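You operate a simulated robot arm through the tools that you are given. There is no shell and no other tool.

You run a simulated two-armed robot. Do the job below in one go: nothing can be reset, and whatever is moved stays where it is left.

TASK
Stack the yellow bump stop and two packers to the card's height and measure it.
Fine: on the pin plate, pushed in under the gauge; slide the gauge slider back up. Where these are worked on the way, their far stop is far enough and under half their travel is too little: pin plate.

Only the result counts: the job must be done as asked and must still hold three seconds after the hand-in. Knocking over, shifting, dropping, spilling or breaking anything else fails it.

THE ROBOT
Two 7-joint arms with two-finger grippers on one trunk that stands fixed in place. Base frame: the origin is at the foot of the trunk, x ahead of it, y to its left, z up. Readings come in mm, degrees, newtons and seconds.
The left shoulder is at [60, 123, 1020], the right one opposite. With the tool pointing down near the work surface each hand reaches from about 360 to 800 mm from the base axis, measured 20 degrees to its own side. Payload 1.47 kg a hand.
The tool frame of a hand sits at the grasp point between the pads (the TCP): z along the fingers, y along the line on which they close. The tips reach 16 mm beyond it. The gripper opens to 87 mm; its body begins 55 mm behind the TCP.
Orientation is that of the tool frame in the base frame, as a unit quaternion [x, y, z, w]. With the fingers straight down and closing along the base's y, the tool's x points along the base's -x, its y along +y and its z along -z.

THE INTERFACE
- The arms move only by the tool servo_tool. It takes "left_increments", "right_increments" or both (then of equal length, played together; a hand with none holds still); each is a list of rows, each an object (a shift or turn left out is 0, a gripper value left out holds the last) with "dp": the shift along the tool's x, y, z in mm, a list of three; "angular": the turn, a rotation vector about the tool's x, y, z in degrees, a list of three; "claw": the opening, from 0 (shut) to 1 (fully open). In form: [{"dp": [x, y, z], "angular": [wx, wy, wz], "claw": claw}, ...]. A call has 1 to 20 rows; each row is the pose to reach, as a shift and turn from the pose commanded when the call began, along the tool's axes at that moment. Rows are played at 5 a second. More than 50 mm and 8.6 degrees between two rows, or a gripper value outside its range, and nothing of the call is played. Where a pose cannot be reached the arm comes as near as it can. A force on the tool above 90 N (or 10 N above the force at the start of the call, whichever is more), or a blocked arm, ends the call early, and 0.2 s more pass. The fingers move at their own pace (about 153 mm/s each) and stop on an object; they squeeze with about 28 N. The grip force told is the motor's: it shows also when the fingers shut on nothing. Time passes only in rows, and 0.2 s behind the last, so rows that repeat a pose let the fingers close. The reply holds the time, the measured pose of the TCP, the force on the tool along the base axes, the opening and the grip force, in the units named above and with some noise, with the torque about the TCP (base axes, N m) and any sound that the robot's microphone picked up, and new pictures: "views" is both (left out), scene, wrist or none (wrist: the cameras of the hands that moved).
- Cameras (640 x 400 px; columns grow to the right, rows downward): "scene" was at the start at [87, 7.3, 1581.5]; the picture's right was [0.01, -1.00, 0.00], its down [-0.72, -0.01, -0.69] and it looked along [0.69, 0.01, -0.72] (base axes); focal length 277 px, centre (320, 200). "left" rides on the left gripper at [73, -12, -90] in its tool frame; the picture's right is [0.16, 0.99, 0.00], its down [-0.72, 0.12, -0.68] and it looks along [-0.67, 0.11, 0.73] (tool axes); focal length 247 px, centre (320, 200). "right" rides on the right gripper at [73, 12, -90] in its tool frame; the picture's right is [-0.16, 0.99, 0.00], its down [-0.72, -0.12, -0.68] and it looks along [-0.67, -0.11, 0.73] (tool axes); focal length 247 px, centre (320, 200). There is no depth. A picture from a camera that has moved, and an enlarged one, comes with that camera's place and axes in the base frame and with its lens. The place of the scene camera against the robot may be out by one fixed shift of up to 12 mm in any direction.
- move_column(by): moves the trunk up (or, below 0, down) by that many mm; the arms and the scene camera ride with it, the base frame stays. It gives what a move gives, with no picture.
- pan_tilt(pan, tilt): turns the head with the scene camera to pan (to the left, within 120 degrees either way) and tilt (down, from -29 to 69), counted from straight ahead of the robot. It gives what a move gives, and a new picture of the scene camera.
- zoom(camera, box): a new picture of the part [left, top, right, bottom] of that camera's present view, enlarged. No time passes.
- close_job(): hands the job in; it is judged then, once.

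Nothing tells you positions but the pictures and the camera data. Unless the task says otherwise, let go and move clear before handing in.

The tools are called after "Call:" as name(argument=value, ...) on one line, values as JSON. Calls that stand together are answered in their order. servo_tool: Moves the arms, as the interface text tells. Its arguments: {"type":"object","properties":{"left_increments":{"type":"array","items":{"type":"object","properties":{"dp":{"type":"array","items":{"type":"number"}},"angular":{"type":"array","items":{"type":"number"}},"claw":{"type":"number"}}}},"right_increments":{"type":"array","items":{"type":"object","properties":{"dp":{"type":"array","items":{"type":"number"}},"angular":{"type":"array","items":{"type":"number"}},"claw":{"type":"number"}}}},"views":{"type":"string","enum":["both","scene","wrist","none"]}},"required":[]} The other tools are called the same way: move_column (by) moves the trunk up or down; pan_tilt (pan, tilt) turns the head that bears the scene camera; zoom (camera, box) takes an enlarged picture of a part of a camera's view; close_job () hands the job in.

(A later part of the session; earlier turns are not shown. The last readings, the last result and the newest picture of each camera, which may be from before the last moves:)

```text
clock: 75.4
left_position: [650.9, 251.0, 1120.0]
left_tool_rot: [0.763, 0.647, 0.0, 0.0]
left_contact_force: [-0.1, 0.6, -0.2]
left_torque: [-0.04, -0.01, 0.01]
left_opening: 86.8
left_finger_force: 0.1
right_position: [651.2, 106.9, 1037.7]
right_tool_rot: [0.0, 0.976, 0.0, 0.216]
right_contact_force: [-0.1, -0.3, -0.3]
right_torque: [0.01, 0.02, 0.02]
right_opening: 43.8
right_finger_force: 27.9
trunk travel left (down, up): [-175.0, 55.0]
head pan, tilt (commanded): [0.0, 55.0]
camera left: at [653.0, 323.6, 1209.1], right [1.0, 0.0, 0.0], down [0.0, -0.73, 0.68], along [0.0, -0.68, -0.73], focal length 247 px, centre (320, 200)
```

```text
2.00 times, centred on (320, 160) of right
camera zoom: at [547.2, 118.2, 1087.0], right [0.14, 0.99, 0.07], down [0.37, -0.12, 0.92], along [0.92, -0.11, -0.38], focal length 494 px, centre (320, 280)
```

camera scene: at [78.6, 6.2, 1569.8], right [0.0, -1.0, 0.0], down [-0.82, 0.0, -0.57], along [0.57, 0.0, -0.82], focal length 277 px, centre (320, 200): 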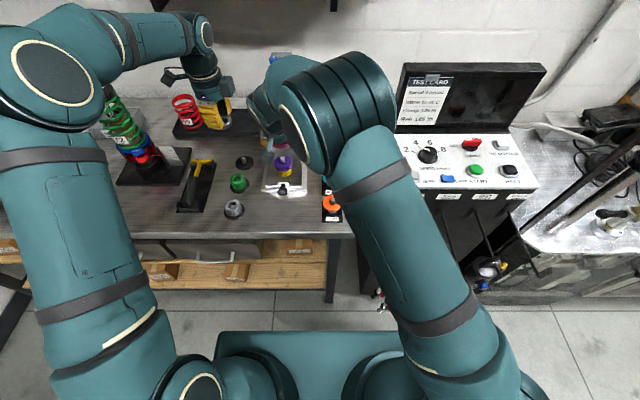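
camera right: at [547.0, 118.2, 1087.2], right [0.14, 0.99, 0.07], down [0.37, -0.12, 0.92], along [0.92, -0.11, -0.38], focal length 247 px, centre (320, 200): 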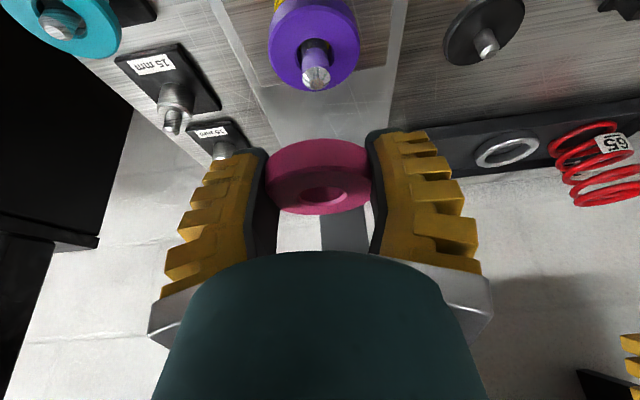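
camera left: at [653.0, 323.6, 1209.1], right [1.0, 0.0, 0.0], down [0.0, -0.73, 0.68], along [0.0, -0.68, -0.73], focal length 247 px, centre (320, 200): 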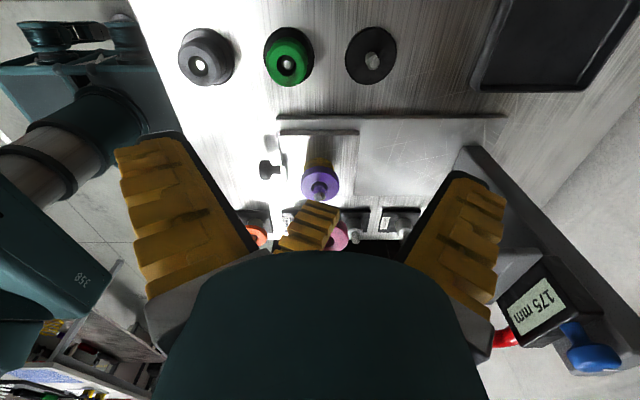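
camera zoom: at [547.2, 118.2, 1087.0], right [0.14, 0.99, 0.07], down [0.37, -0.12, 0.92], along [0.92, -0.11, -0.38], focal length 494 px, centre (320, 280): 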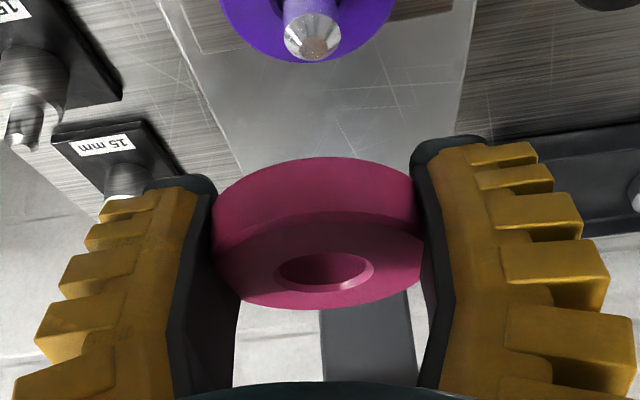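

Call:
zoom(camera="left", box=[280, 195, 370, 255])

Call:
zoom(camera="scene", box=[265, 135, 305, 165])

```text
6.67 times, centred on (325, 225) of left
camera zoom: at [653.0, 323.6, 1209.1], right [1.0, 0.0, 0.0], down [0.0, -0.73, 0.68], along [0.0, -0.68, -0.73], focal length 1646 px, centre (287, 33)
```

zoom: 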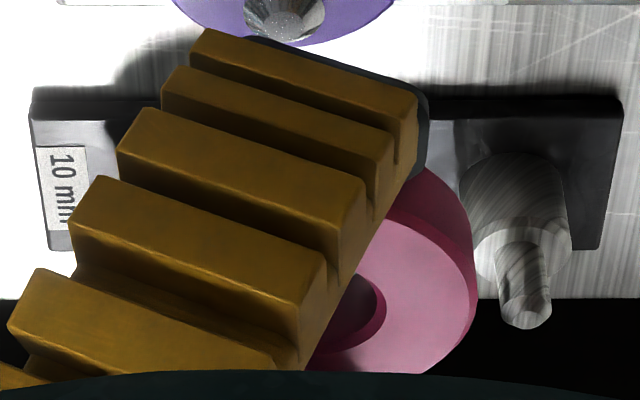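

```text
13.33 times, centred on (285, 150) of scene
camera zoom: at [78.8, 6.8, 1569.7], right [0.0, -1.0, 0.0], down [-0.82, 0.0, -0.57], along [0.57, 0.0, -0.82], focal length 3697 px, centre (787, 867)
```

zoom: 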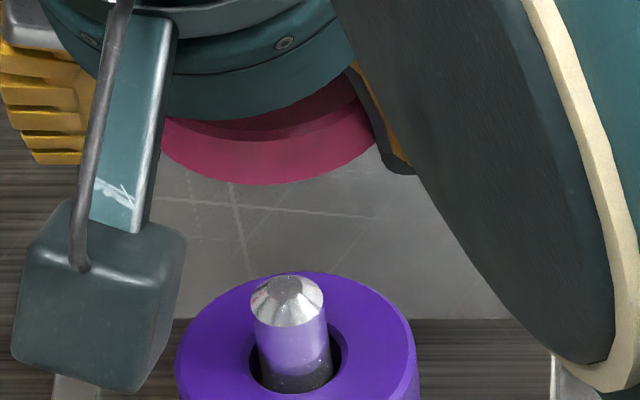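

Call:
servo_tool(right_increments=[{"dp": [10.4, 2.8, 11.7], "claw": 0}, {"dp": [18, 2.8, 28], "claw": 0}, {"dp": [18, 2.8, 28], "claw": 0}], views="wrist")

Call:
zoom(camera="left", box=[280, 170, 370, 240])

Call:
zoom(camera="scene", box=[260, 130, 310, 175])

Call:
zoom(camera="right", box=[220, 60, 420, 260])

```text
clock: 76.2
left_position: [651.0, 251.0, 1119.8]
left_tool_rot: [0.762, 0.647, 0.0, 0.0]
left_contact_force: [0.9, -0.4, 0.1]
left_torque: [-0.02, 0.01, 0.02]
left_opening: 86.8
left_finger_force: 0.0
right_position: [646.2, 109.4, 1004.8]
right_tool_rot: [0.0, 0.976, 0.0, 0.216]
right_contact_force: [0.1, 0.0, 0.2]
right_torque: [0.02, 0.01, -0.01]
right_opening: 43.6
right_finger_force: 28.0
trunk travel left (down, up): [-175.0, 55.0]
head pan, tilt (commanded): [0.0, 55.0]
camera right: at [542.1, 120.8, 1053.5], right [0.14, 0.99, 0.07], down [0.37, -0.12, 0.92], along [0.92, -0.11, -0.38], focal length 247 px, centre (320, 200)
```

right: 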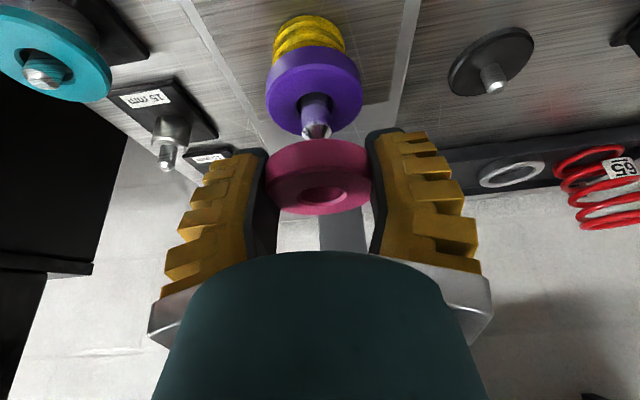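

```text
5.71 times, centred on (325, 205) of left
camera zoom: at [652.7, 323.5, 1209.3], right [1.0, 0.0, 0.0], down [0.0, -0.73, 0.68], along [0.0, -0.68, -0.73], focal length 1411 px, centre (291, 171)
```

zoom: 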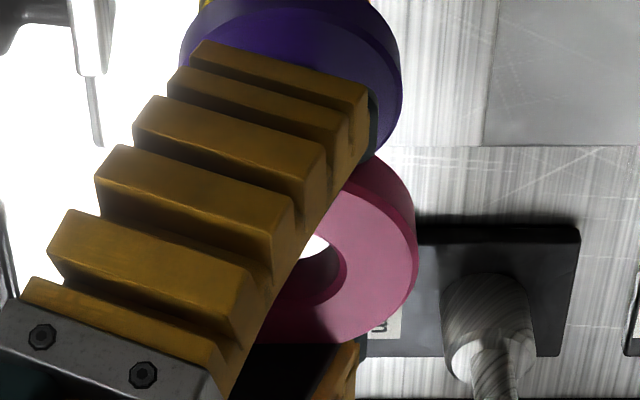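

```text
8.89 times, centred on (285, 152) of scene
camera zoom: at [78.5, 6.7, 1569.8], right [0.0, -1.0, 0.0], down [-0.82, 0.0, -0.57], along [0.57, 0.0, -0.82], focal length 2465 px, centre (631, 622)
```

zoom: 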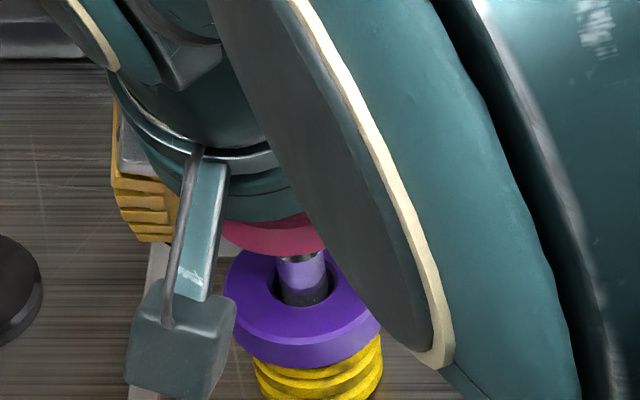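

```text
2.00 times, centred on (320, 160) of right
camera zoom: at [542.1, 120.8, 1053.5], right [0.14, 0.99, 0.07], down [0.37, -0.12, 0.92], along [0.92, -0.11, -0.38], focal length 494 px, centre (320, 280)
```

zoom: 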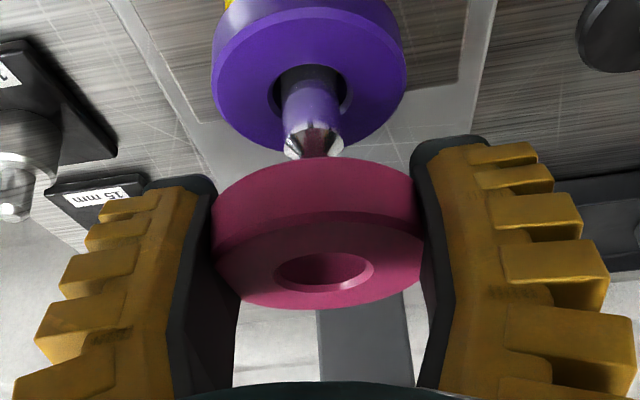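

All three views now show the pink packer aligned with the pin. Lowering straight down in small steps.

Call:
servo_tool(right_increments=[{"dp": [3.4, 0, 7.25], "claw": 0}, {"dp": [6.8, 0, 14.5], "claw": 0}, {"dp": [9.3, 0, 19.9], "claw": 0}, {"dp": [11.8, 0, 25.4], "claw": 0}, {"dp": [11.8, 0, 25.4], "claw": 0}], views="wrist")

Call:
zoom(camera="left", box=[280, 160, 370, 230])

Call:
zoom(camera="right", box=[220, 60, 420, 260])

```text
clock: 77.4
left_position: [651.8, 250.5, 1119.5]
left_tool_rot: [0.763, 0.646, 0.0, 0.0]
left_contact_force: [-0.4, 0.0, 0.1]
left_torque: [0.01, 0.01, -0.04]
left_opening: 87.0
left_finger_force: 0.1
right_position: [645.9, 108.9, 977.0]
right_tool_rot: [0.0, 0.976, 0.0, 0.217]
right_contact_force: [-0.1, 0.7, 0.0]
right_torque: [0.02, -0.02, 0.02]
right_opening: 43.5
right_finger_force: 28.3
trunk travel left (down, up): [-175.0, 55.0]
head pan, tilt (commanded): [0.0, 55.0]
camera right: at [541.8, 120.2, 1025.9], right [0.14, 0.99, 0.07], down [0.37, -0.12, 0.92], along [0.92, -0.11, -0.38], focal length 247 px, centre (320, 200)
```

right: 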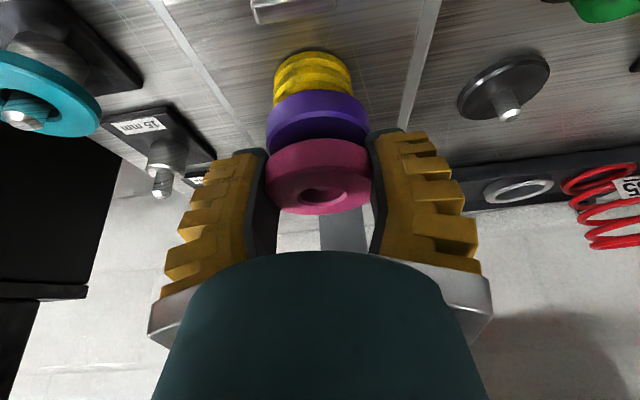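

```text
5.71 times, centred on (325, 195) of left
camera zoom: at [652.9, 323.4, 1209.2], right [1.0, 0.0, 0.0], down [0.0, -0.73, 0.68], along [0.0, -0.68, -0.73], focal length 1411 px, centre (291, 229)
```

zoom: 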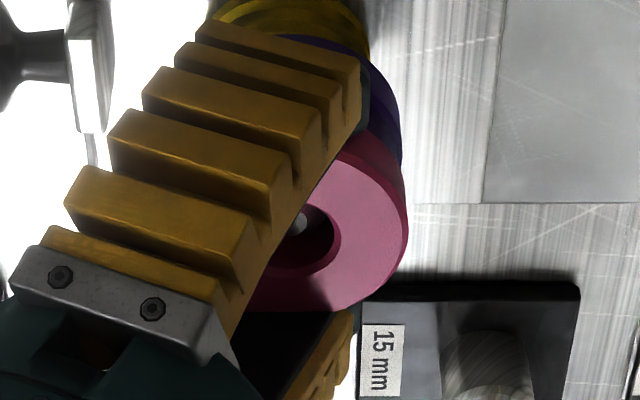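

```text
2.00 times, centred on (320, 160) of right
camera zoom: at [541.8, 120.2, 1025.9], right [0.14, 0.99, 0.07], down [0.37, -0.12, 0.92], along [0.92, -0.11, -0.38], focal length 494 px, centre (320, 280)
```

zoom: 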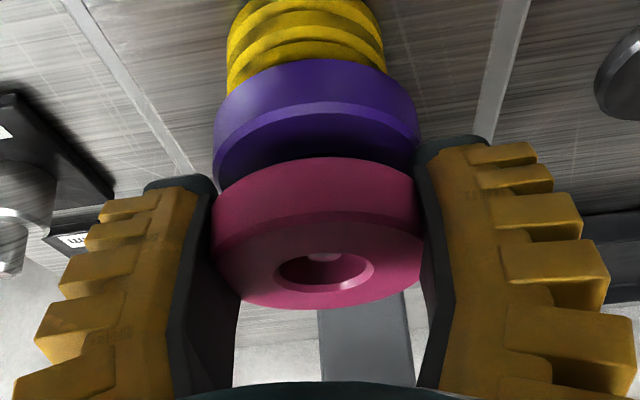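

The pin tip is inside the hole. Lowering until it rests on the purple packer.

Call:
servo_tool(right_increments=[{"dp": [1.7, 0, 3.6], "claw": 0}, {"dp": [3.4, 0, 7.25], "claw": 0}, {"dp": [4.6, 0, 10], "claw": 0}, {"dp": [5.7, 0, 12.2], "claw": 0}, {"dp": [5.7, 0, 12.2], "claw": 0}], views="wrist")

Call:
zoom(camera="right", box=[220, 60, 420, 260])

```text
clock: 78.6
left_position: [649.9, 250.2, 1121.1]
left_tool_rot: [0.763, 0.647, 0.0, 0.0]
left_contact_force: [0.1, -0.3, 0.1]
left_torque: [-0.02, 0.03, 0.0]
left_opening: 87.1
left_finger_force: 0.1
right_position: [646.9, 108.6, 964.5]
right_tool_rot: [0.001, 0.976, 0.0, 0.219]
right_contact_force: [1.2, 0.5, 13.2]
right_torque: [-0.05, -0.07, 0.02]
right_opening: 44.0
right_finger_force: 28.1
trunk travel left (down, up): [-175.0, 55.0]
head pan, tilt (commanded): [0.0, 55.0]
camera right: at [542.0, 119.9, 1014.2], right [0.14, 0.99, 0.07], down [0.37, -0.12, 0.92], along [0.92, -0.11, -0.38], focal length 247 px, centre (320, 200)
```

right: 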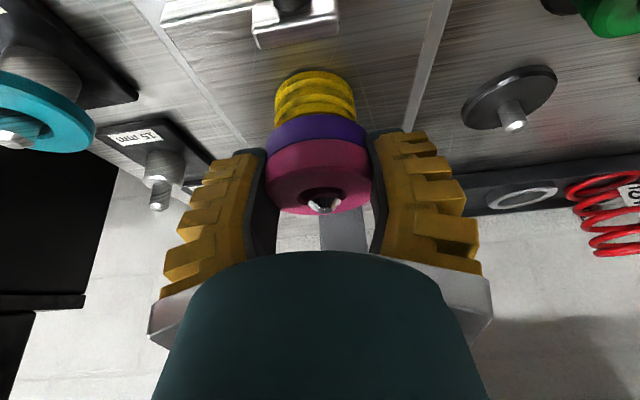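

```text
2.00 times, centred on (320, 160) of right
camera zoom: at [542.0, 119.9, 1014.2], right [0.14, 0.99, 0.07], down [0.37, -0.12, 0.92], along [0.92, -0.11, -0.38], focal length 494 px, centre (320, 280)
```

zoom: 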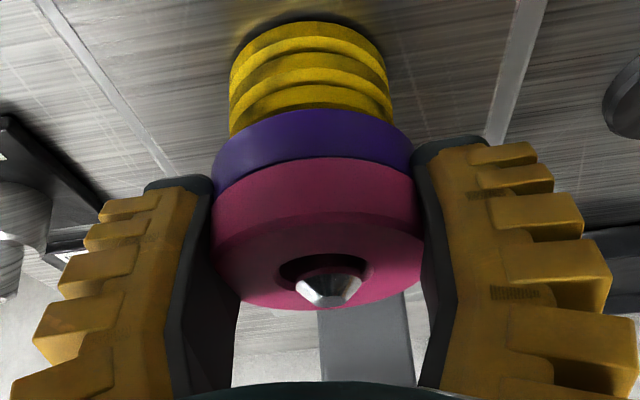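

Contact at 13 N with the stack closed up. Releasing and lifting the right hand straight up.

Call:
servo_tool(right_increments=[{"dp": [-0.4, 0, -0.9], "claw": 0.3}, {"dp": [-0.4, 0, -0.9], "claw": 0.7}, {"dp": [-0.4, 0, -0.9], "claw": 0.7}, {"dp": [-10, 0, -21], "claw": 0.7}, {"dp": [-25, 0, -54], "claw": 0.7}, {"dp": [-42, 0, -90], "claw": 0.7}, {"dp": [-42, -40, -95], "claw": 0.7}, {"dp": [-42, -85, -95], "claw": 0.7}, {"dp": [-42, -130, -95], "claw": 0.7}, {"dp": [-42, -130, -95], "claw": 0.7}], views="both")

Call:
zoom(camera="scene", box=[250, 110, 330, 210])

Call:
zoom(camera="left", box=[250, 110, 390, 230])

```text
clock: 80.8
left_position: [651.4, 252.3, 1120.1]
left_tool_rot: [0.762, 0.647, 0.001, 0.0]
left_contact_force: [-0.3, 0.7, -0.2]
left_torque: [-0.01, -0.01, 0.0]
left_opening: 87.2
left_finger_force: 0.0
right_position: [642.7, -17.6, 1067.8]
right_tool_rot: [0.0, 0.976, 0.0, 0.216]
right_contact_force: [0.3, 0.0, -0.1]
right_torque: [0.0, 0.02, 0.02]
right_opening: 65.4
right_finger_force: 3.8
trunk travel left (down, up): [-175.0, 55.0]
head pan, tilt (commanded): [0.0, 55.0]
camera scene: at [78.8, 7.7, 1569.7], right [0.0, -1.0, 0.0], down [-0.82, 0.0, -0.57], along [0.57, 0.0, -0.82], focal length 277 px, centre (320, 200)
camera right: at [539.1, -6.2, 1116.8], right [0.14, 0.99, 0.07], down [0.37, -0.11, 0.92], along [0.92, -0.11, -0.38], focal length 247 px, centre (320, 200)
```

scene: 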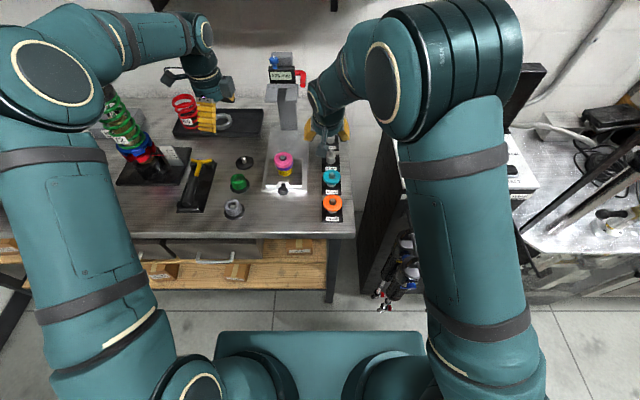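
right: 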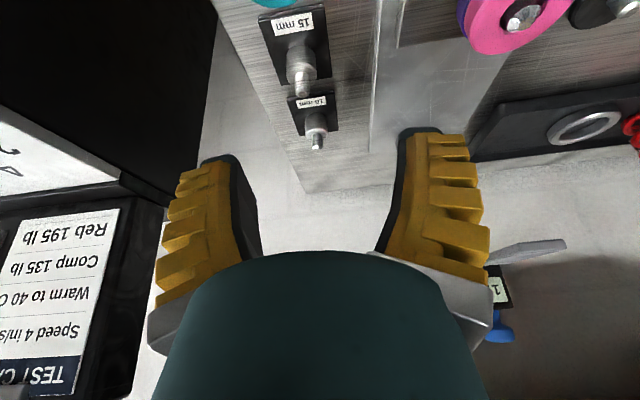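

```text
4.00 times, centred on (290, 160) of scene
camera zoom: at [78.8, 7.7, 1569.7], right [0.0, -1.0, 0.0], down [-0.82, 0.0, -0.57], along [0.57, 0.0, -0.82], focal length 1109 px, centre (440, 360)
```

zoom: 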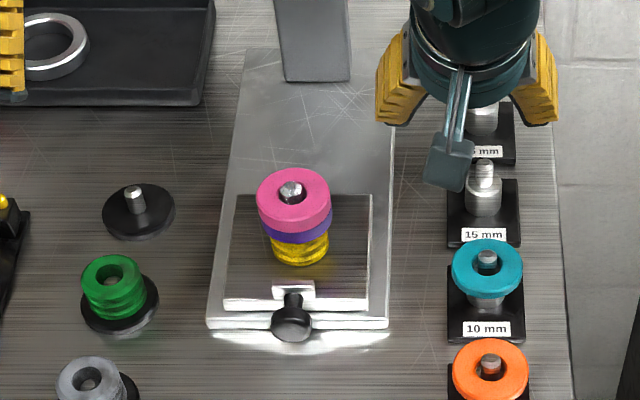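

```text
3.33 times, centred on (320, 170) of left
camera zoom: at [652.9, 324.4, 1208.9], right [1.0, 0.0, 0.0], down [0.0, -0.73, 0.68], along [0.0, -0.68, -0.73], focal length 823 px, centre (320, 300)
```

zoom: 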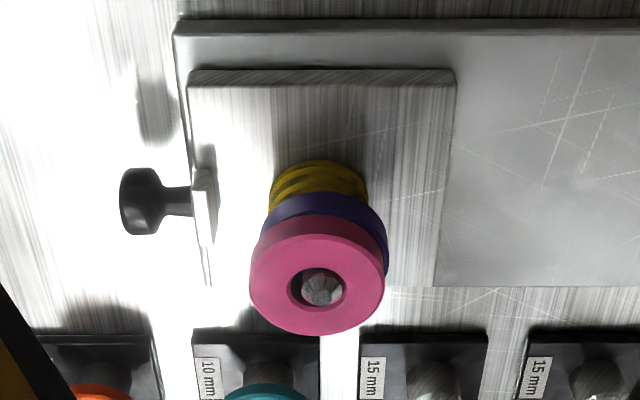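

The stack is complete on the pin. While here I'll study the gauge slider and handle from the cameras before pushing the plate in.

Call:
zoom(camera="right", box=[470, 220, 640, 360])

Call:
zoom(camera="scene", box=[260, 45, 310, 105])

Call:
zoom(camera="left", box=[430, 130, 640, 400])

```text
2.86 times, centred on (555, 290) of right
camera zoom: at [539.1, -6.2, 1116.8], right [0.14, 0.99, 0.07], down [0.37, -0.11, 0.92], along [0.92, -0.11, -0.38], focal length 706 px, centre (-351, -57)
```

zoom: 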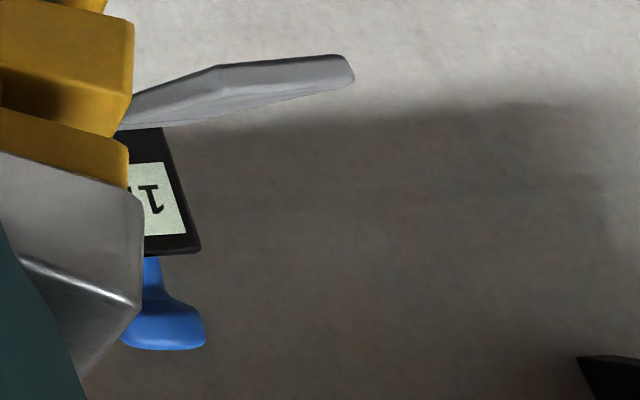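

```text
6.67 times, centred on (285, 75) of scene
camera zoom: at [78.8, 7.7, 1569.7], right [0.0, -1.0, 0.0], down [-0.82, 0.0, -0.57], along [0.57, 0.0, -0.82], focal length 1848 px, centre (553, 1033)
```

zoom: 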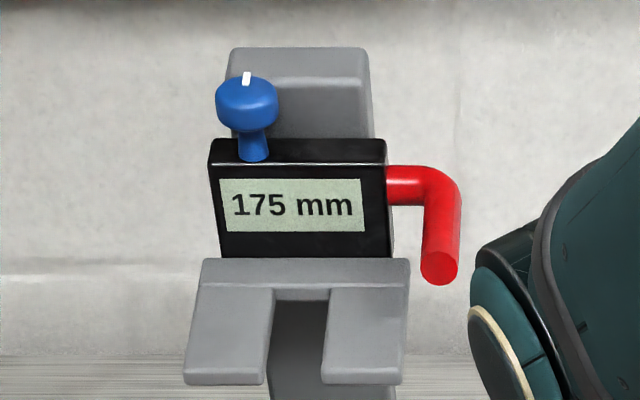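

```text
1.48 times, centred on (535, 265) of left
camera zoom: at [652.9, 324.4, 1208.9], right [1.0, 0.0, 0.0], down [0.0, -0.73, 0.68], along [0.0, -0.68, -0.73], focal length 366 px, centre (2, 104)
```

zoom: 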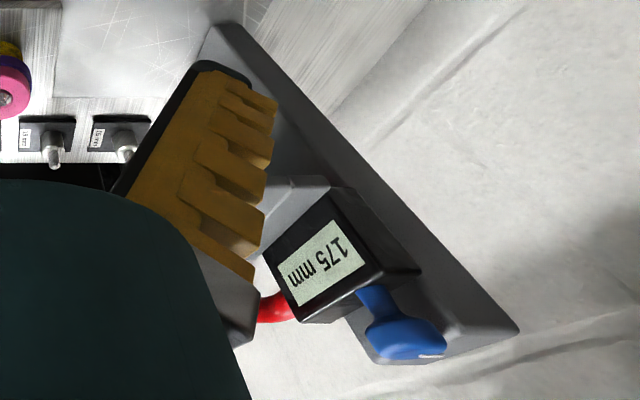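

The handle is a red L-rod whose free end is near (780, 47, 1121). First the plate: I'll bring the right hand in front of the black knob, grip it and push the plate in.

Call:
servo_tool(right_increments=[{"dp": [24, 26, 3], "claw": 0.65}, {"dp": [48, 51, 7], "claw": 0.65}, {"dp": [73, 77, 10], "claw": 0.65}, {"dp": [97, 102, 13], "claw": 0.65}, {"dp": [121, 128, 16], "claw": 0.65}, {"dp": [121, 128, 16], "claw": 0.65}], views="both")

Call:
zoom(camera="right", box=[220, 40, 420, 240])

Call:
zoom(camera="left", box=[230, 110, 390, 230])

```text
clock: 82.2
left_position: [651.7, 250.1, 1121.0]
left_tool_rot: [0.762, 0.647, 0.0, 0.0]
left_contact_force: [0.0, -0.4, 0.5]
left_torque: [0.03, 0.0, 0.0]
left_opening: 86.9
left_finger_force: 0.0
right_position: [542.9, 107.8, 1004.1]
right_tool_rot: [0.001, 0.976, 0.0, 0.217]
right_contact_force: [0.1, 0.5, -0.3]
right_torque: [0.04, 0.01, 0.01]
right_opening: 61.7
right_finger_force: 3.6
trunk travel left (down, up): [-175.0, 55.0]
head pan, tilt (commanded): [0.0, 55.0]
camera scene: at [79.2, 5.9, 1569.7], right [0.0, -1.0, 0.0], down [-0.82, 0.0, -0.57], along [0.57, 0.0, -0.82], focal length 277 px, centre (320, 200)
camera right: at [438.6, 118.8, 1053.1], right [0.14, 0.99, 0.07], down [0.37, -0.12, 0.92], along [0.92, -0.11, -0.38], focal length 247 px, centre (320, 200)
```

scene: 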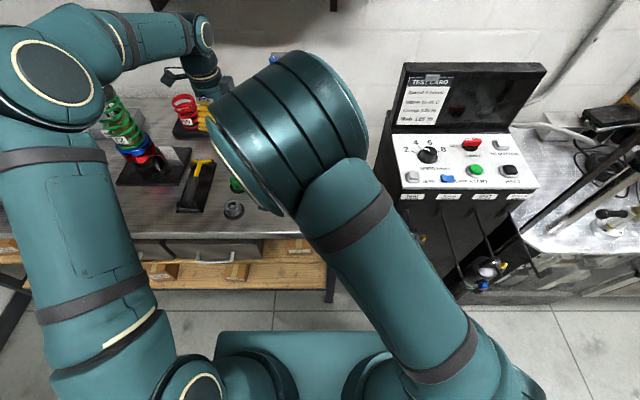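
right: 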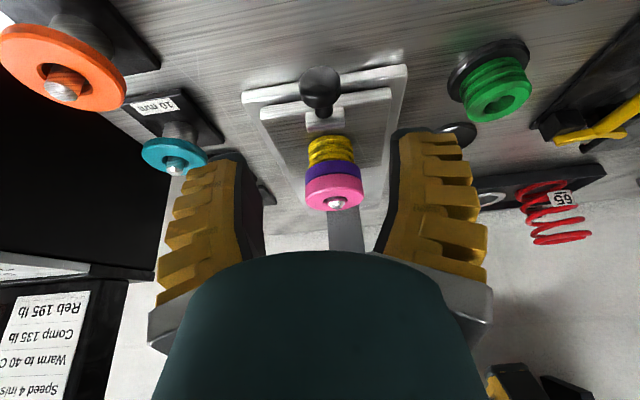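

```text
2.00 times, centred on (320, 140) of right
camera zoom: at [438.6, 118.8, 1053.1], right [0.14, 0.99, 0.07], down [0.37, -0.12, 0.92], along [0.92, -0.11, -0.38], focal length 494 px, centre (320, 320)
```

zoom: 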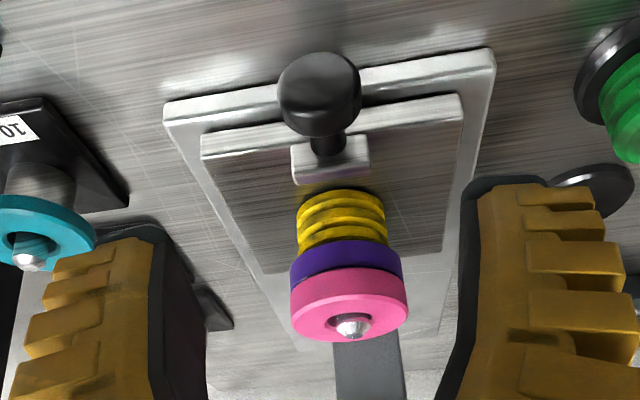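

```text
3.33 times, centred on (310, 170) of left
camera zoom: at [653.3, 322.8, 1209.2], right [1.0, 0.0, 0.0], down [0.0, -0.73, 0.68], along [0.0, -0.68, -0.73], focal length 823 px, centre (353, 300)
```

zoom: 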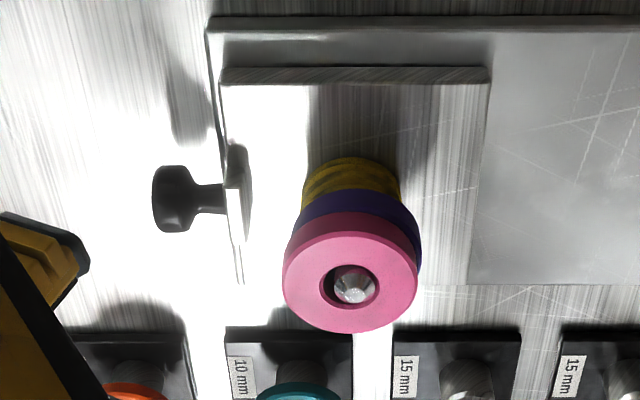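

Call:
servo_tool(right_increments=[{"dp": [7.8, 1.7, 40.5], "claw": 0.55}, {"dp": [13.6, 1.7, 76.4], "claw": 0.55}, {"dp": [11.8, 1.7, 91.6], "claw": 0.55}, {"dp": [11.8, 1.7, 91.6], "claw": 0.55}], views="wrist")

Call:
zoom(camera="left", box=[230, 110, 390, 230])

Call:
zoom(camera="right", box=[220, 60, 420, 260])

```text
clock: 83.2
left_position: [651.7, 251.4, 1120.6]
left_tool_rot: [0.763, 0.647, 0.0, 0.0]
left_contact_force: [0.3, -0.2, 0.2]
left_torque: [0.01, 0.01, 0.0]
left_opening: 87.1
left_finger_force: 0.0
right_position: [567.1, 109.9, 911.5]
right_tool_rot: [0.0, 0.976, 0.0, 0.217]
right_contact_force: [-0.4, -0.6, 0.2]
right_torque: [-0.02, -0.03, -0.01]
right_opening: 53.4
right_finger_force: 3.8
trunk travel left (down, up): [-175.0, 55.0]
head pan, tilt (commanded): [0.0, 55.0]
camera right: at [462.5, 120.7, 960.7], right [0.14, 0.99, 0.07], down [0.37, -0.12, 0.92], along [0.92, -0.11, -0.38], focal length 247 px, centre (320, 200)
```

right: 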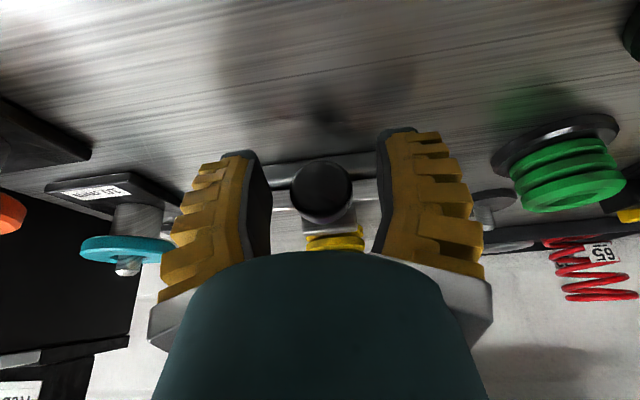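

```text
3.33 times, centred on (310, 170) of left
camera zoom: at [652.7, 323.4, 1209.4], right [1.0, 0.0, 0.0], down [0.0, -0.73, 0.68], along [0.0, -0.68, -0.73], focal length 823 px, centre (353, 300)
```

zoom: 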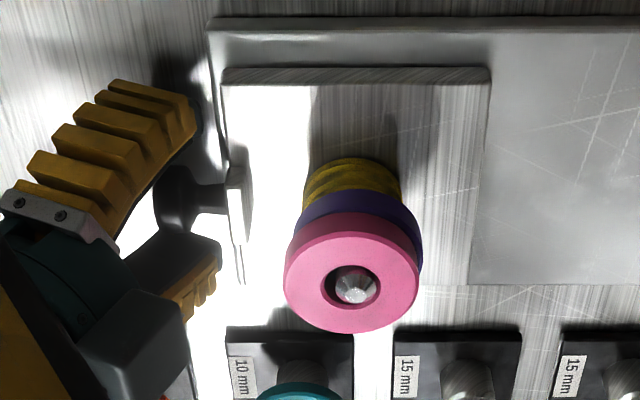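

```text
2.00 times, centred on (320, 160) of right
camera zoom: at [462.5, 120.7, 960.7], right [0.14, 0.99, 0.07], down [0.37, -0.12, 0.92], along [0.92, -0.11, -0.38], focal length 494 px, centre (320, 280)
```

zoom: 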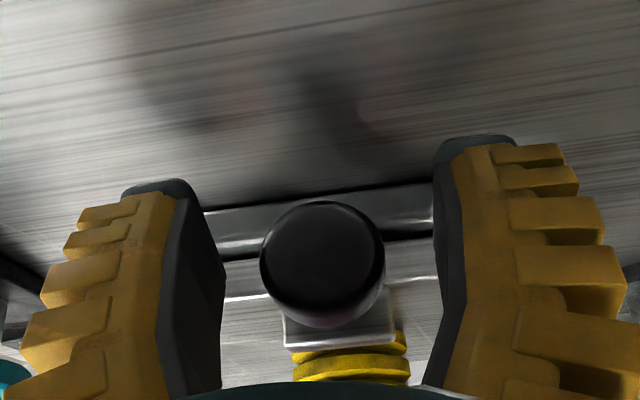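

Call:
servo_tool(right_increments=[{"dp": [-3.9, 0.5, -3.7], "claw": 0.55}, {"dp": [-3.9, 0.5, -3.7], "claw": 0.2}, {"dp": [-3.9, 0.5, -3.7], "claw": 0}, {"dp": [-3.9, 0.5, -3.7], "claw": 0}, {"dp": [-3.9, 0.5, -3.7], "claw": 0}], views="wrist")

Call:
zoom(camera="left", box=[230, 110, 390, 230])

```text
clock: 84.4
left_position: [650.3, 249.5, 1119.8]
left_tool_rot: [0.762, 0.647, 0.0, 0.0]
left_contact_force: [0.4, 0.9, 0.1]
left_torque: [0.0, -0.01, -0.01]
left_opening: 87.0
left_finger_force: 0.1
right_position: [569.6, 108.9, 917.0]
right_tool_rot: [0.0, 0.976, -0.001, 0.216]
right_contact_force: [1.3, -5.1, 5.5]
right_torque: [-0.06, -0.1, 0.05]
right_opening: 23.4
right_finger_force: 29.5
trunk travel left (down, up): [-175.0, 55.0]
head pan, tilt (commanded): [0.0, 55.0]
camera right: at [465.1, 120.9, 966.8], right [0.14, 0.99, 0.07], down [0.37, -0.12, 0.92], along [0.92, -0.11, -0.38], focal length 247 px, centre (320, 200)
```

right: 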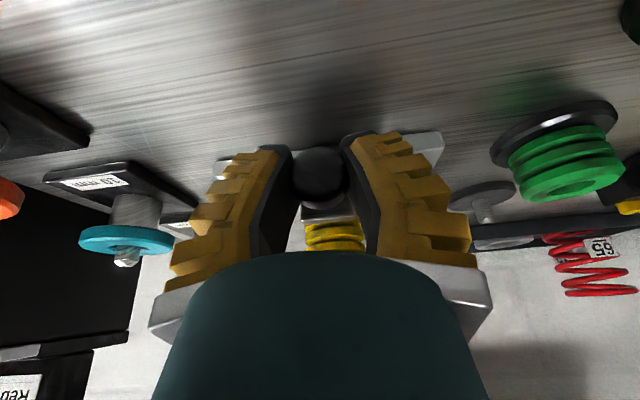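

```text
3.33 times, centred on (310, 170) of left
camera zoom: at [652.8, 322.9, 1209.5], right [1.0, 0.0, 0.0], down [0.0, -0.73, 0.68], along [0.0, -0.68, -0.73], focal length 823 px, centre (353, 300)
```

zoom: 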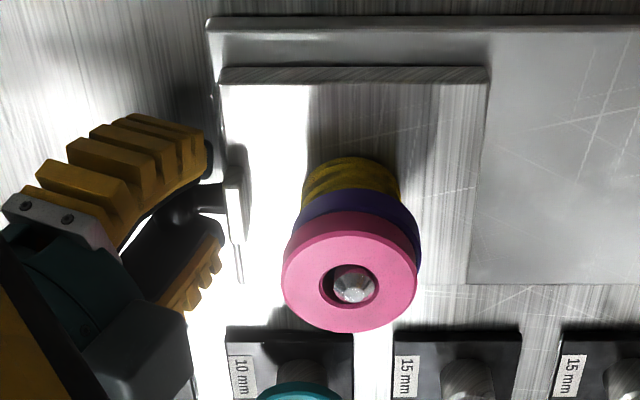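

The knob is held. Pushing the plate in slowly along +x.

Call:
servo_tool(right_increments=[{"dp": [-7.3, 0, 3.4], "claw": 0}, {"dp": [-14.5, 0, 6.8], "claw": 0}, {"dp": [-21.8, 0, 10.1], "claw": 0}, {"dp": [-29, 0, 13.5], "claw": 0}, {"dp": [-36.3, 0, 16.9], "claw": 0}, {"dp": [-43.5, 0, 20.3], "claw": 0}, {"dp": [-50.8, 0, 23.7], "claw": 0}, {"dp": [-58, 0, 27], "claw": 0}], views="wrist")

Call:
zoom(camera="left", box=[250, 100, 450, 250])

```text
clock: 86.2
left_position: [651.5, 251.2, 1121.0]
left_tool_rot: [0.763, 0.646, 0.0, 0.0]
left_contact_force: [-0.9, 0.2, 0.8]
left_torque: [-0.01, 0.01, 0.02]
left_opening: 87.0
left_finger_force: 0.0
right_position: [634.5, 111.4, 918.7]
right_tool_rot: [0.001, 0.976, 0.0, 0.217]
right_contact_force: [1.2, 3.8, 6.7]
right_torque: [-0.04, 0.21, 0.0]
right_opening: 23.0
right_finger_force: 30.1
trunk travel left (down, up): [-175.0, 55.0]
head pan, tilt (commanded): [0.0, 55.0]
camera right: at [530.9, 120.7, 966.6], right [0.14, 0.99, 0.07], down [0.37, -0.12, 0.92], along [0.92, -0.11, -0.38], focal length 247 px, centre (320, 200)
```

right: 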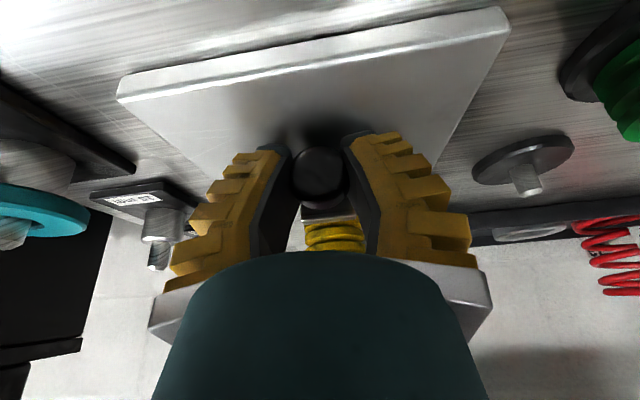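

```text
2.67 times, centred on (350, 175) of left
camera zoom: at [652.4, 323.7, 1209.4], right [1.0, 0.0, 0.0], down [0.0, -0.73, 0.68], along [0.0, -0.68, -0.73], focal length 659 px, centre (240, 267)
```

zoom: 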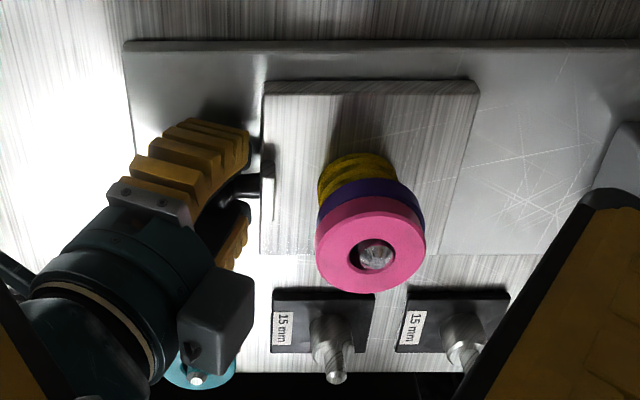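

Call:
servo_tool(right_increments=[{"dp": [-7.3, 0, 3.4], "claw": 0}, {"dp": [-14.5, 0, 6.8], "claw": 0}, {"dp": [-21.8, 0, 10.1], "claw": 0}, {"dp": [-29, 0, 13.5], "claw": 0}, {"dp": [-36.3, 0, 16.9], "claw": 0}, {"dp": [-43.5, 0, 20.3], "claw": 0}, {"dp": [-50.8, 0, 23.7], "claw": 0}, {"dp": [-55, 0, 25.6], "claw": 0}], views="wrist")

Call:
zoom(camera="left", box=[250, 100, 480, 280])

```text
clock: 88.0
left_position: [650.9, 251.7, 1119.3]
left_tool_rot: [0.763, 0.647, -0.001, 0.0]
left_contact_force: [-0.5, 0.1, 0.5]
left_torque: [-0.01, -0.01, 0.02]
left_opening: 86.8
left_finger_force: 0.0
right_position: [697.5, 109.1, 918.2]
right_tool_rot: [0.0, 0.976, 0.0, 0.216]
right_contact_force: [2.6, 7.1, -6.6]
right_torque: [0.01, 0.32, -0.04]
right_opening: 21.6
right_finger_force: 29.9
trunk travel left (down, up): [-175.0, 55.0]
head pan, tilt (commanded): [0.0, 55.0]
camera right: at [592.7, 120.8, 967.1], right [0.14, 0.99, 0.07], down [0.37, -0.12, 0.92], along [0.92, -0.11, -0.38], focal length 247 px, centre (320, 200)
```

right: 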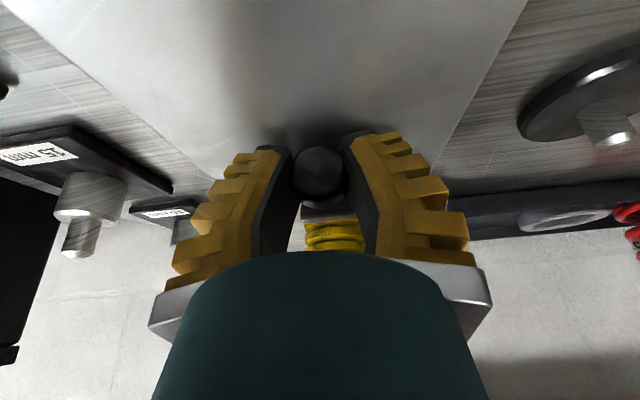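

```text
2.22 times, centred on (365, 190) of left
camera zoom: at [653.7, 324.1, 1208.5], right [1.0, 0.0, 0.0], down [0.0, -0.73, 0.68], along [0.0, -0.68, -0.73], focal length 549 px, centre (220, 222)
```

zoom: 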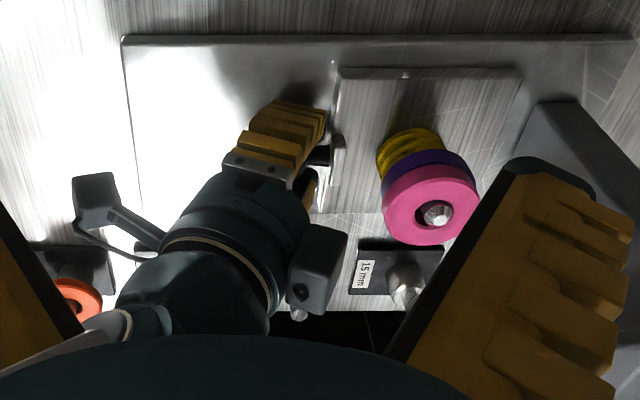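

Call:
servo_tool(right_increments=[{"dp": [-3.6, 0, 1.7], "claw": 0}, {"dp": [-7.3, 0, 3.4], "claw": 0}, {"dp": [-10.9, 0, 5.1], "claw": 0}, {"dp": [-13.6, 0, 6.3], "claw": 0}, {"dp": [-13.6, 0, 6.3], "claw": 0}], views="wrist")

Call:
zoom(camera="left", box=[250, 100, 480, 280])

```text
clock: 89.2
left_position: [648.5, 251.4, 1120.8]
left_tool_rot: [0.763, 0.646, 0.001, 0.001]
left_contact_force: [0.9, -0.3, -0.4]
left_torque: [0.02, 0.01, 0.0]
left_opening: 87.1
left_finger_force: 0.0
right_position: [706.5, 109.3, 916.7]
right_tool_rot: [0.001, 0.977, -0.001, 0.213]
right_contact_force: [-39.8, 0.4, -11.2]
right_torque: [0.04, 0.1, 0.11]
right_opening: 22.1
right_finger_force: 30.1
trunk travel left (down, up): [-175.0, 55.0]
head pan, tilt (commanded): [0.0, 55.0]
camera right: at [602.5, 121.0, 967.4], right [0.14, 0.99, 0.06], down [0.37, -0.11, 0.92], along [0.92, -0.11, -0.39], focal length 247 px, centre (320, 200)
```

right: 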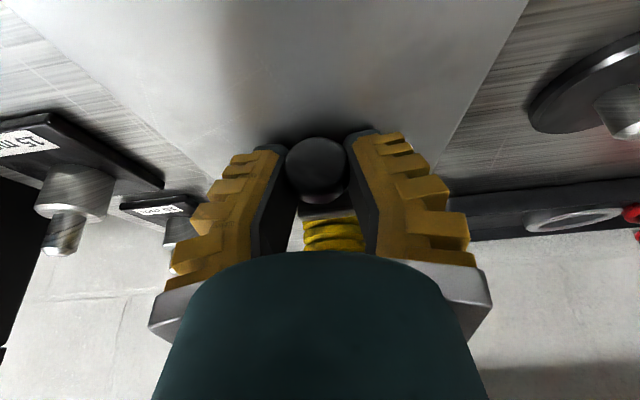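

```text
2.22 times, centred on (365, 190) of left
camera zoom: at [650.3, 323.6, 1210.6], right [1.0, 0.0, 0.0], down [-0.01, -0.73, 0.68], along [0.0, -0.68, -0.73], focal length 549 px, centre (220, 222)
```

zoom: 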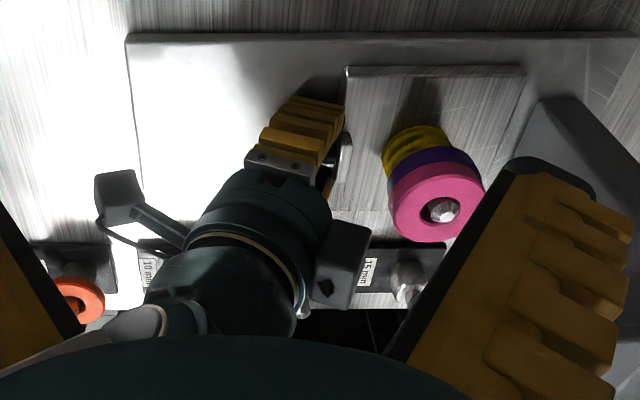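

The plate is at its inner stop (40 N). I'll relax, open, and lift clear of the knob.

Call:
servo_tool(right_increments=[{"dp": [3.6, 0, -1.7], "claw": 0}, {"dp": [5.4, 0, -2.5], "claw": 0.2}, {"dp": [5.4, 0, -2.5], "claw": 0.6}, {"dp": [5.4, 0, -2.5], "claw": 0.6}, {"dp": [0, 0, -30], "claw": 0.6}, {"dp": [-5, 0, -65], "claw": 0.6}, {"dp": [5, 0, -110], "claw": 0.6}, {"dp": [10, -30, -140], "claw": 0.6}, {"dp": [15, -75, -150], "claw": 0.6}, {"dp": [15, -75, -150], "claw": 0.6}], views="both")

Call:
zoom(camera="left", box=[250, 80, 640, 400])

Call:
zoom(camera="right", box=[300, 100, 640, 400])

```text
clock: 91.4
left_position: [651.3, 251.9, 1119.5]
left_tool_rot: [0.763, 0.647, 0.0, -0.001]
left_contact_force: [1.0, 0.9, -0.4]
left_torque: [-0.02, 0.0, 0.0]
left_opening: 87.1
left_finger_force: 0.0
right_position: [636.7, 33.7, 1049.5]
right_tool_rot: [0.001, 0.976, 0.001, 0.216]
right_contact_force: [-0.4, -0.3, -0.9]
right_torque: [-0.05, 0.02, -0.02]
right_opening: 57.4
right_finger_force: 4.0
trunk travel left (down, up): [-175.0, 55.0]
head pan, tilt (commanded): [0.0, 55.0]
camera scene: at [79.2, 7.2, 1569.7], right [0.0, -1.0, 0.0], down [-0.82, 0.0, -0.57], along [0.57, 0.0, -0.82], focal length 277 px, centre (320, 200)
camera right: at [531.9, 45.2, 1098.4], right [0.14, 0.99, 0.07], down [0.37, -0.12, 0.92], along [0.92, -0.11, -0.38], focal length 247 px, centre (320, 200)
```

scene: 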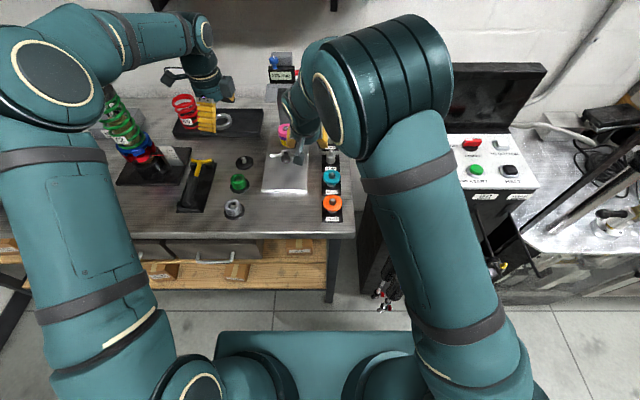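
right: 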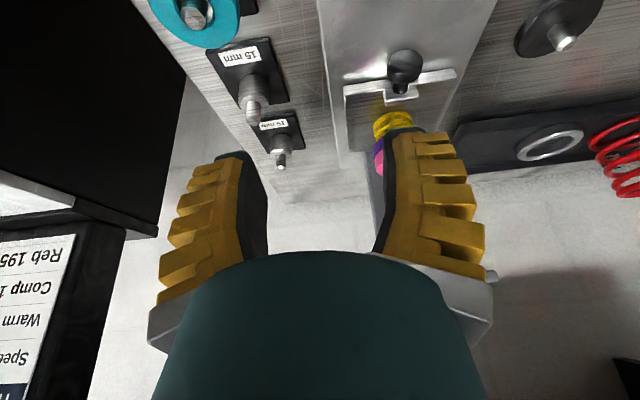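

```text
1.25 times, centred on (445, 240) of left
camera zoom: at [653.3, 324.0, 1208.8], right [1.0, 0.0, 0.0], down [0.0, -0.73, 0.68], along [0.0, -0.68, -0.73], focal length 309 px, centre (164, 150)
```

zoom: 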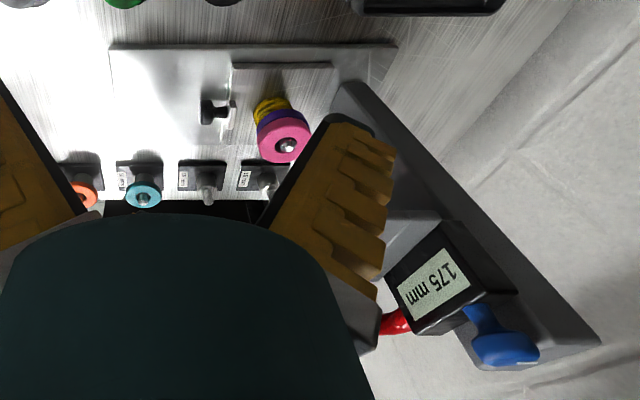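

```text
1.33 times, centred on (470, 250) of right
camera zoom: at [531.9, 45.2, 1098.4], right [0.14, 0.99, 0.07], down [0.37, -0.12, 0.92], along [0.92, -0.11, -0.38], focal length 329 px, centre (120, 133)
```

zoom: 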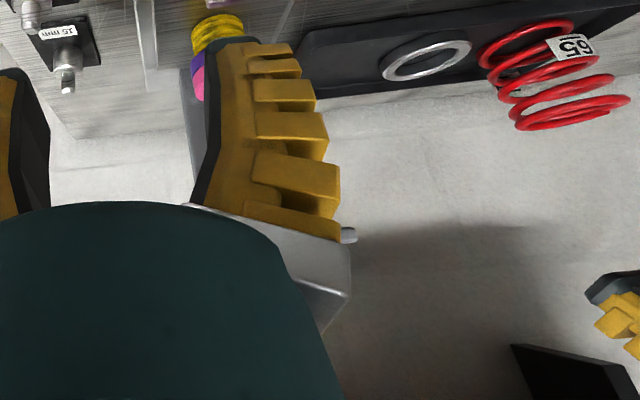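

The plate is in with the stack under the gauge. Next is the slider: I'll pitch the right hand further forward to about 75° from down and line up with the red handle.

Call:
servo_tool(right_increments=[{"dp": [-13, 1, -10], "angular": [0, -7.14, 0], "claw": 0.35}, {"dp": [-26, 2, -19.5], "angular": [0, -14.3, 0], "claw": 0.35}, {"dp": [-39, 3, -29], "angular": [0, -21.4, 0], "claw": 0.35}, {"dp": [-52, 3, -39], "angular": [0, -28.6, 0], "claw": 0.35}, {"dp": [-64, 4, -49], "angular": [0, -35.7, 0], "claw": 0.35}, {"dp": [-77, 5, -58], "angular": [0, -42.9, 0], "claw": 0.35}, {"dp": [-90, 6, -68], "angular": [0, -50, 0], "claw": 0.35}, {"dp": [-90, 6, -68], "angular": [0, -50, 0], "claw": 0.35}], views="both")

Call:
servo_tool(left_increments=[{"dp": [0, 0, 0], "claw": 0.3}, {"dp": [0, 0, 0], "claw": 0}], views="wrist")

Call:
zoom(camera="right", box=[200, 0, 440, 250])

Call:
zoom(camera="scene", box=[240, 40, 340, 160])

```text
clock: 93.2
left_position: [651.7, 250.7, 1119.8]
left_tool_rot: [0.763, 0.646, 0.0, 0.0]
left_contact_force: [-0.6, -0.5, 0.0]
left_torque: [0.02, -0.02, 0.01]
left_opening: 87.1
left_finger_force: 0.0
right_position: [686.3, 42.2, 1148.8]
right_tool_rot: [0.0, 0.792, -0.001, 0.61]
right_contact_force: [0.9, -0.3, -0.1]
right_torque: [0.02, -0.01, -0.02]
right_opening: 36.3
right_finger_force: 4.3
trunk travel left (down, up): [-175.0, 55.0]
head pan, tilt (commanded): [0.0, 55.0]
camera scene: at [78.6, 6.4, 1569.8], right [0.0, -1.0, 0.0], down [-0.82, 0.0, -0.57], along [0.57, 0.0, -0.82], focal length 277 px, centre (320, 200)
camera right: at [580.8, 52.2, 1099.8], right [0.04, 0.99, 0.15], down [-0.47, -0.12, 0.87], along [0.88, -0.11, 0.46], focal length 247 px, centre (320, 200)
```

scene: 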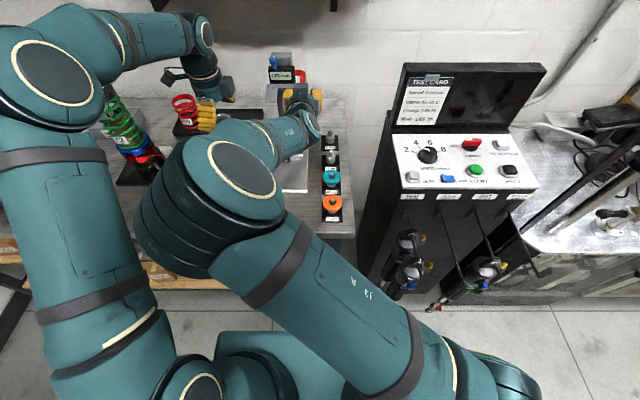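
right: 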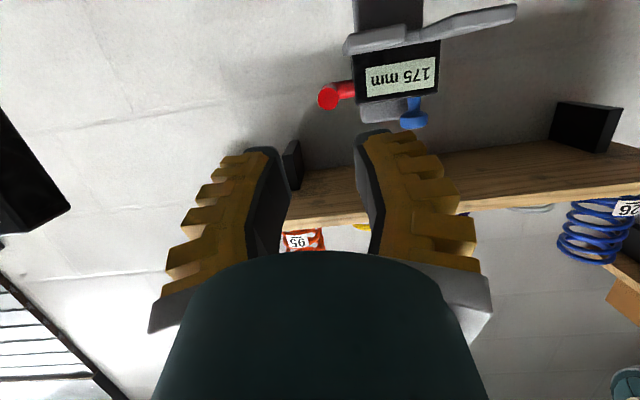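

```text
clock: 93.8
left_position: [651.2, 251.0, 1119.8]
left_tool_rot: [0.763, 0.646, 0.0, 0.0]
left_contact_force: [-0.5, 0.2, -1.1]
left_torque: [0.03, 0.02, -0.02]
left_opening: 0.0
left_finger_force: 27.9
right_position: [686.4, 41.8, 1147.3]
right_tool_rot: [-0.001, 0.793, 0.001, 0.609]
right_contact_force: [-0.5, -0.1, 1.1]
right_torque: [-0.03, 0.02, 0.03]
right_opening: 36.6
right_finger_force: 4.5
trunk travel left (down, up): [-175.0, 55.0]
head pan, tilt (commanded): [0.0, 55.0]
camera left: at [652.9, 323.5, 1209.2], right [1.0, 0.0, 0.0], down [0.0, -0.73, 0.68], along [0.0, -0.68, -0.73], focal length 247 px, centre (320, 200)
```

left: 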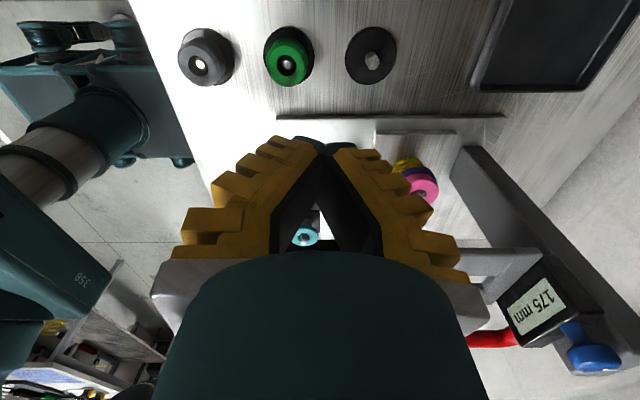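

```text
1.60 times, centred on (320, 125) of right
camera zoom: at [580.7, 52.4, 1099.7], right [0.04, 0.99, 0.15], down [-0.47, -0.12, 0.88], along [0.88, -0.11, 0.46], focal length 395 px, centre (320, 320)
```

zoom: 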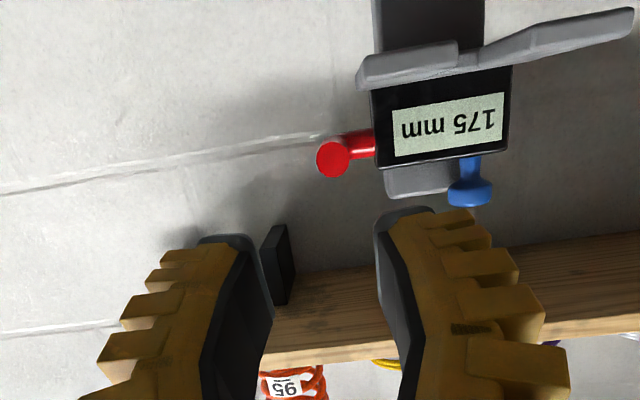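

```text
3.33 times, centred on (290, 100) of scene
camera zoom: at [78.7, 6.6, 1569.7], right [0.0, -1.0, 0.0], down [-0.82, 0.0, -0.57], along [0.57, 0.0, -0.82], focal length 924 px, centre (420, 533)
```

zoom: 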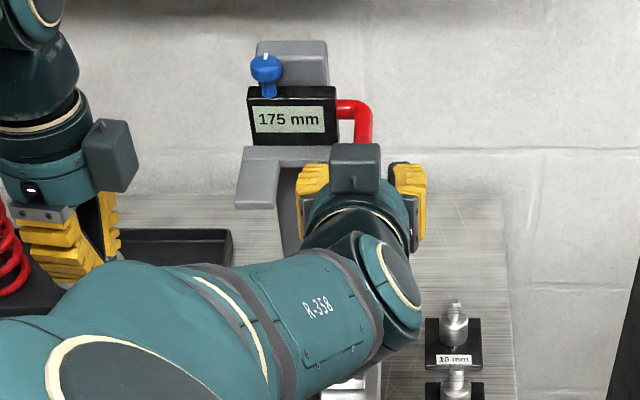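

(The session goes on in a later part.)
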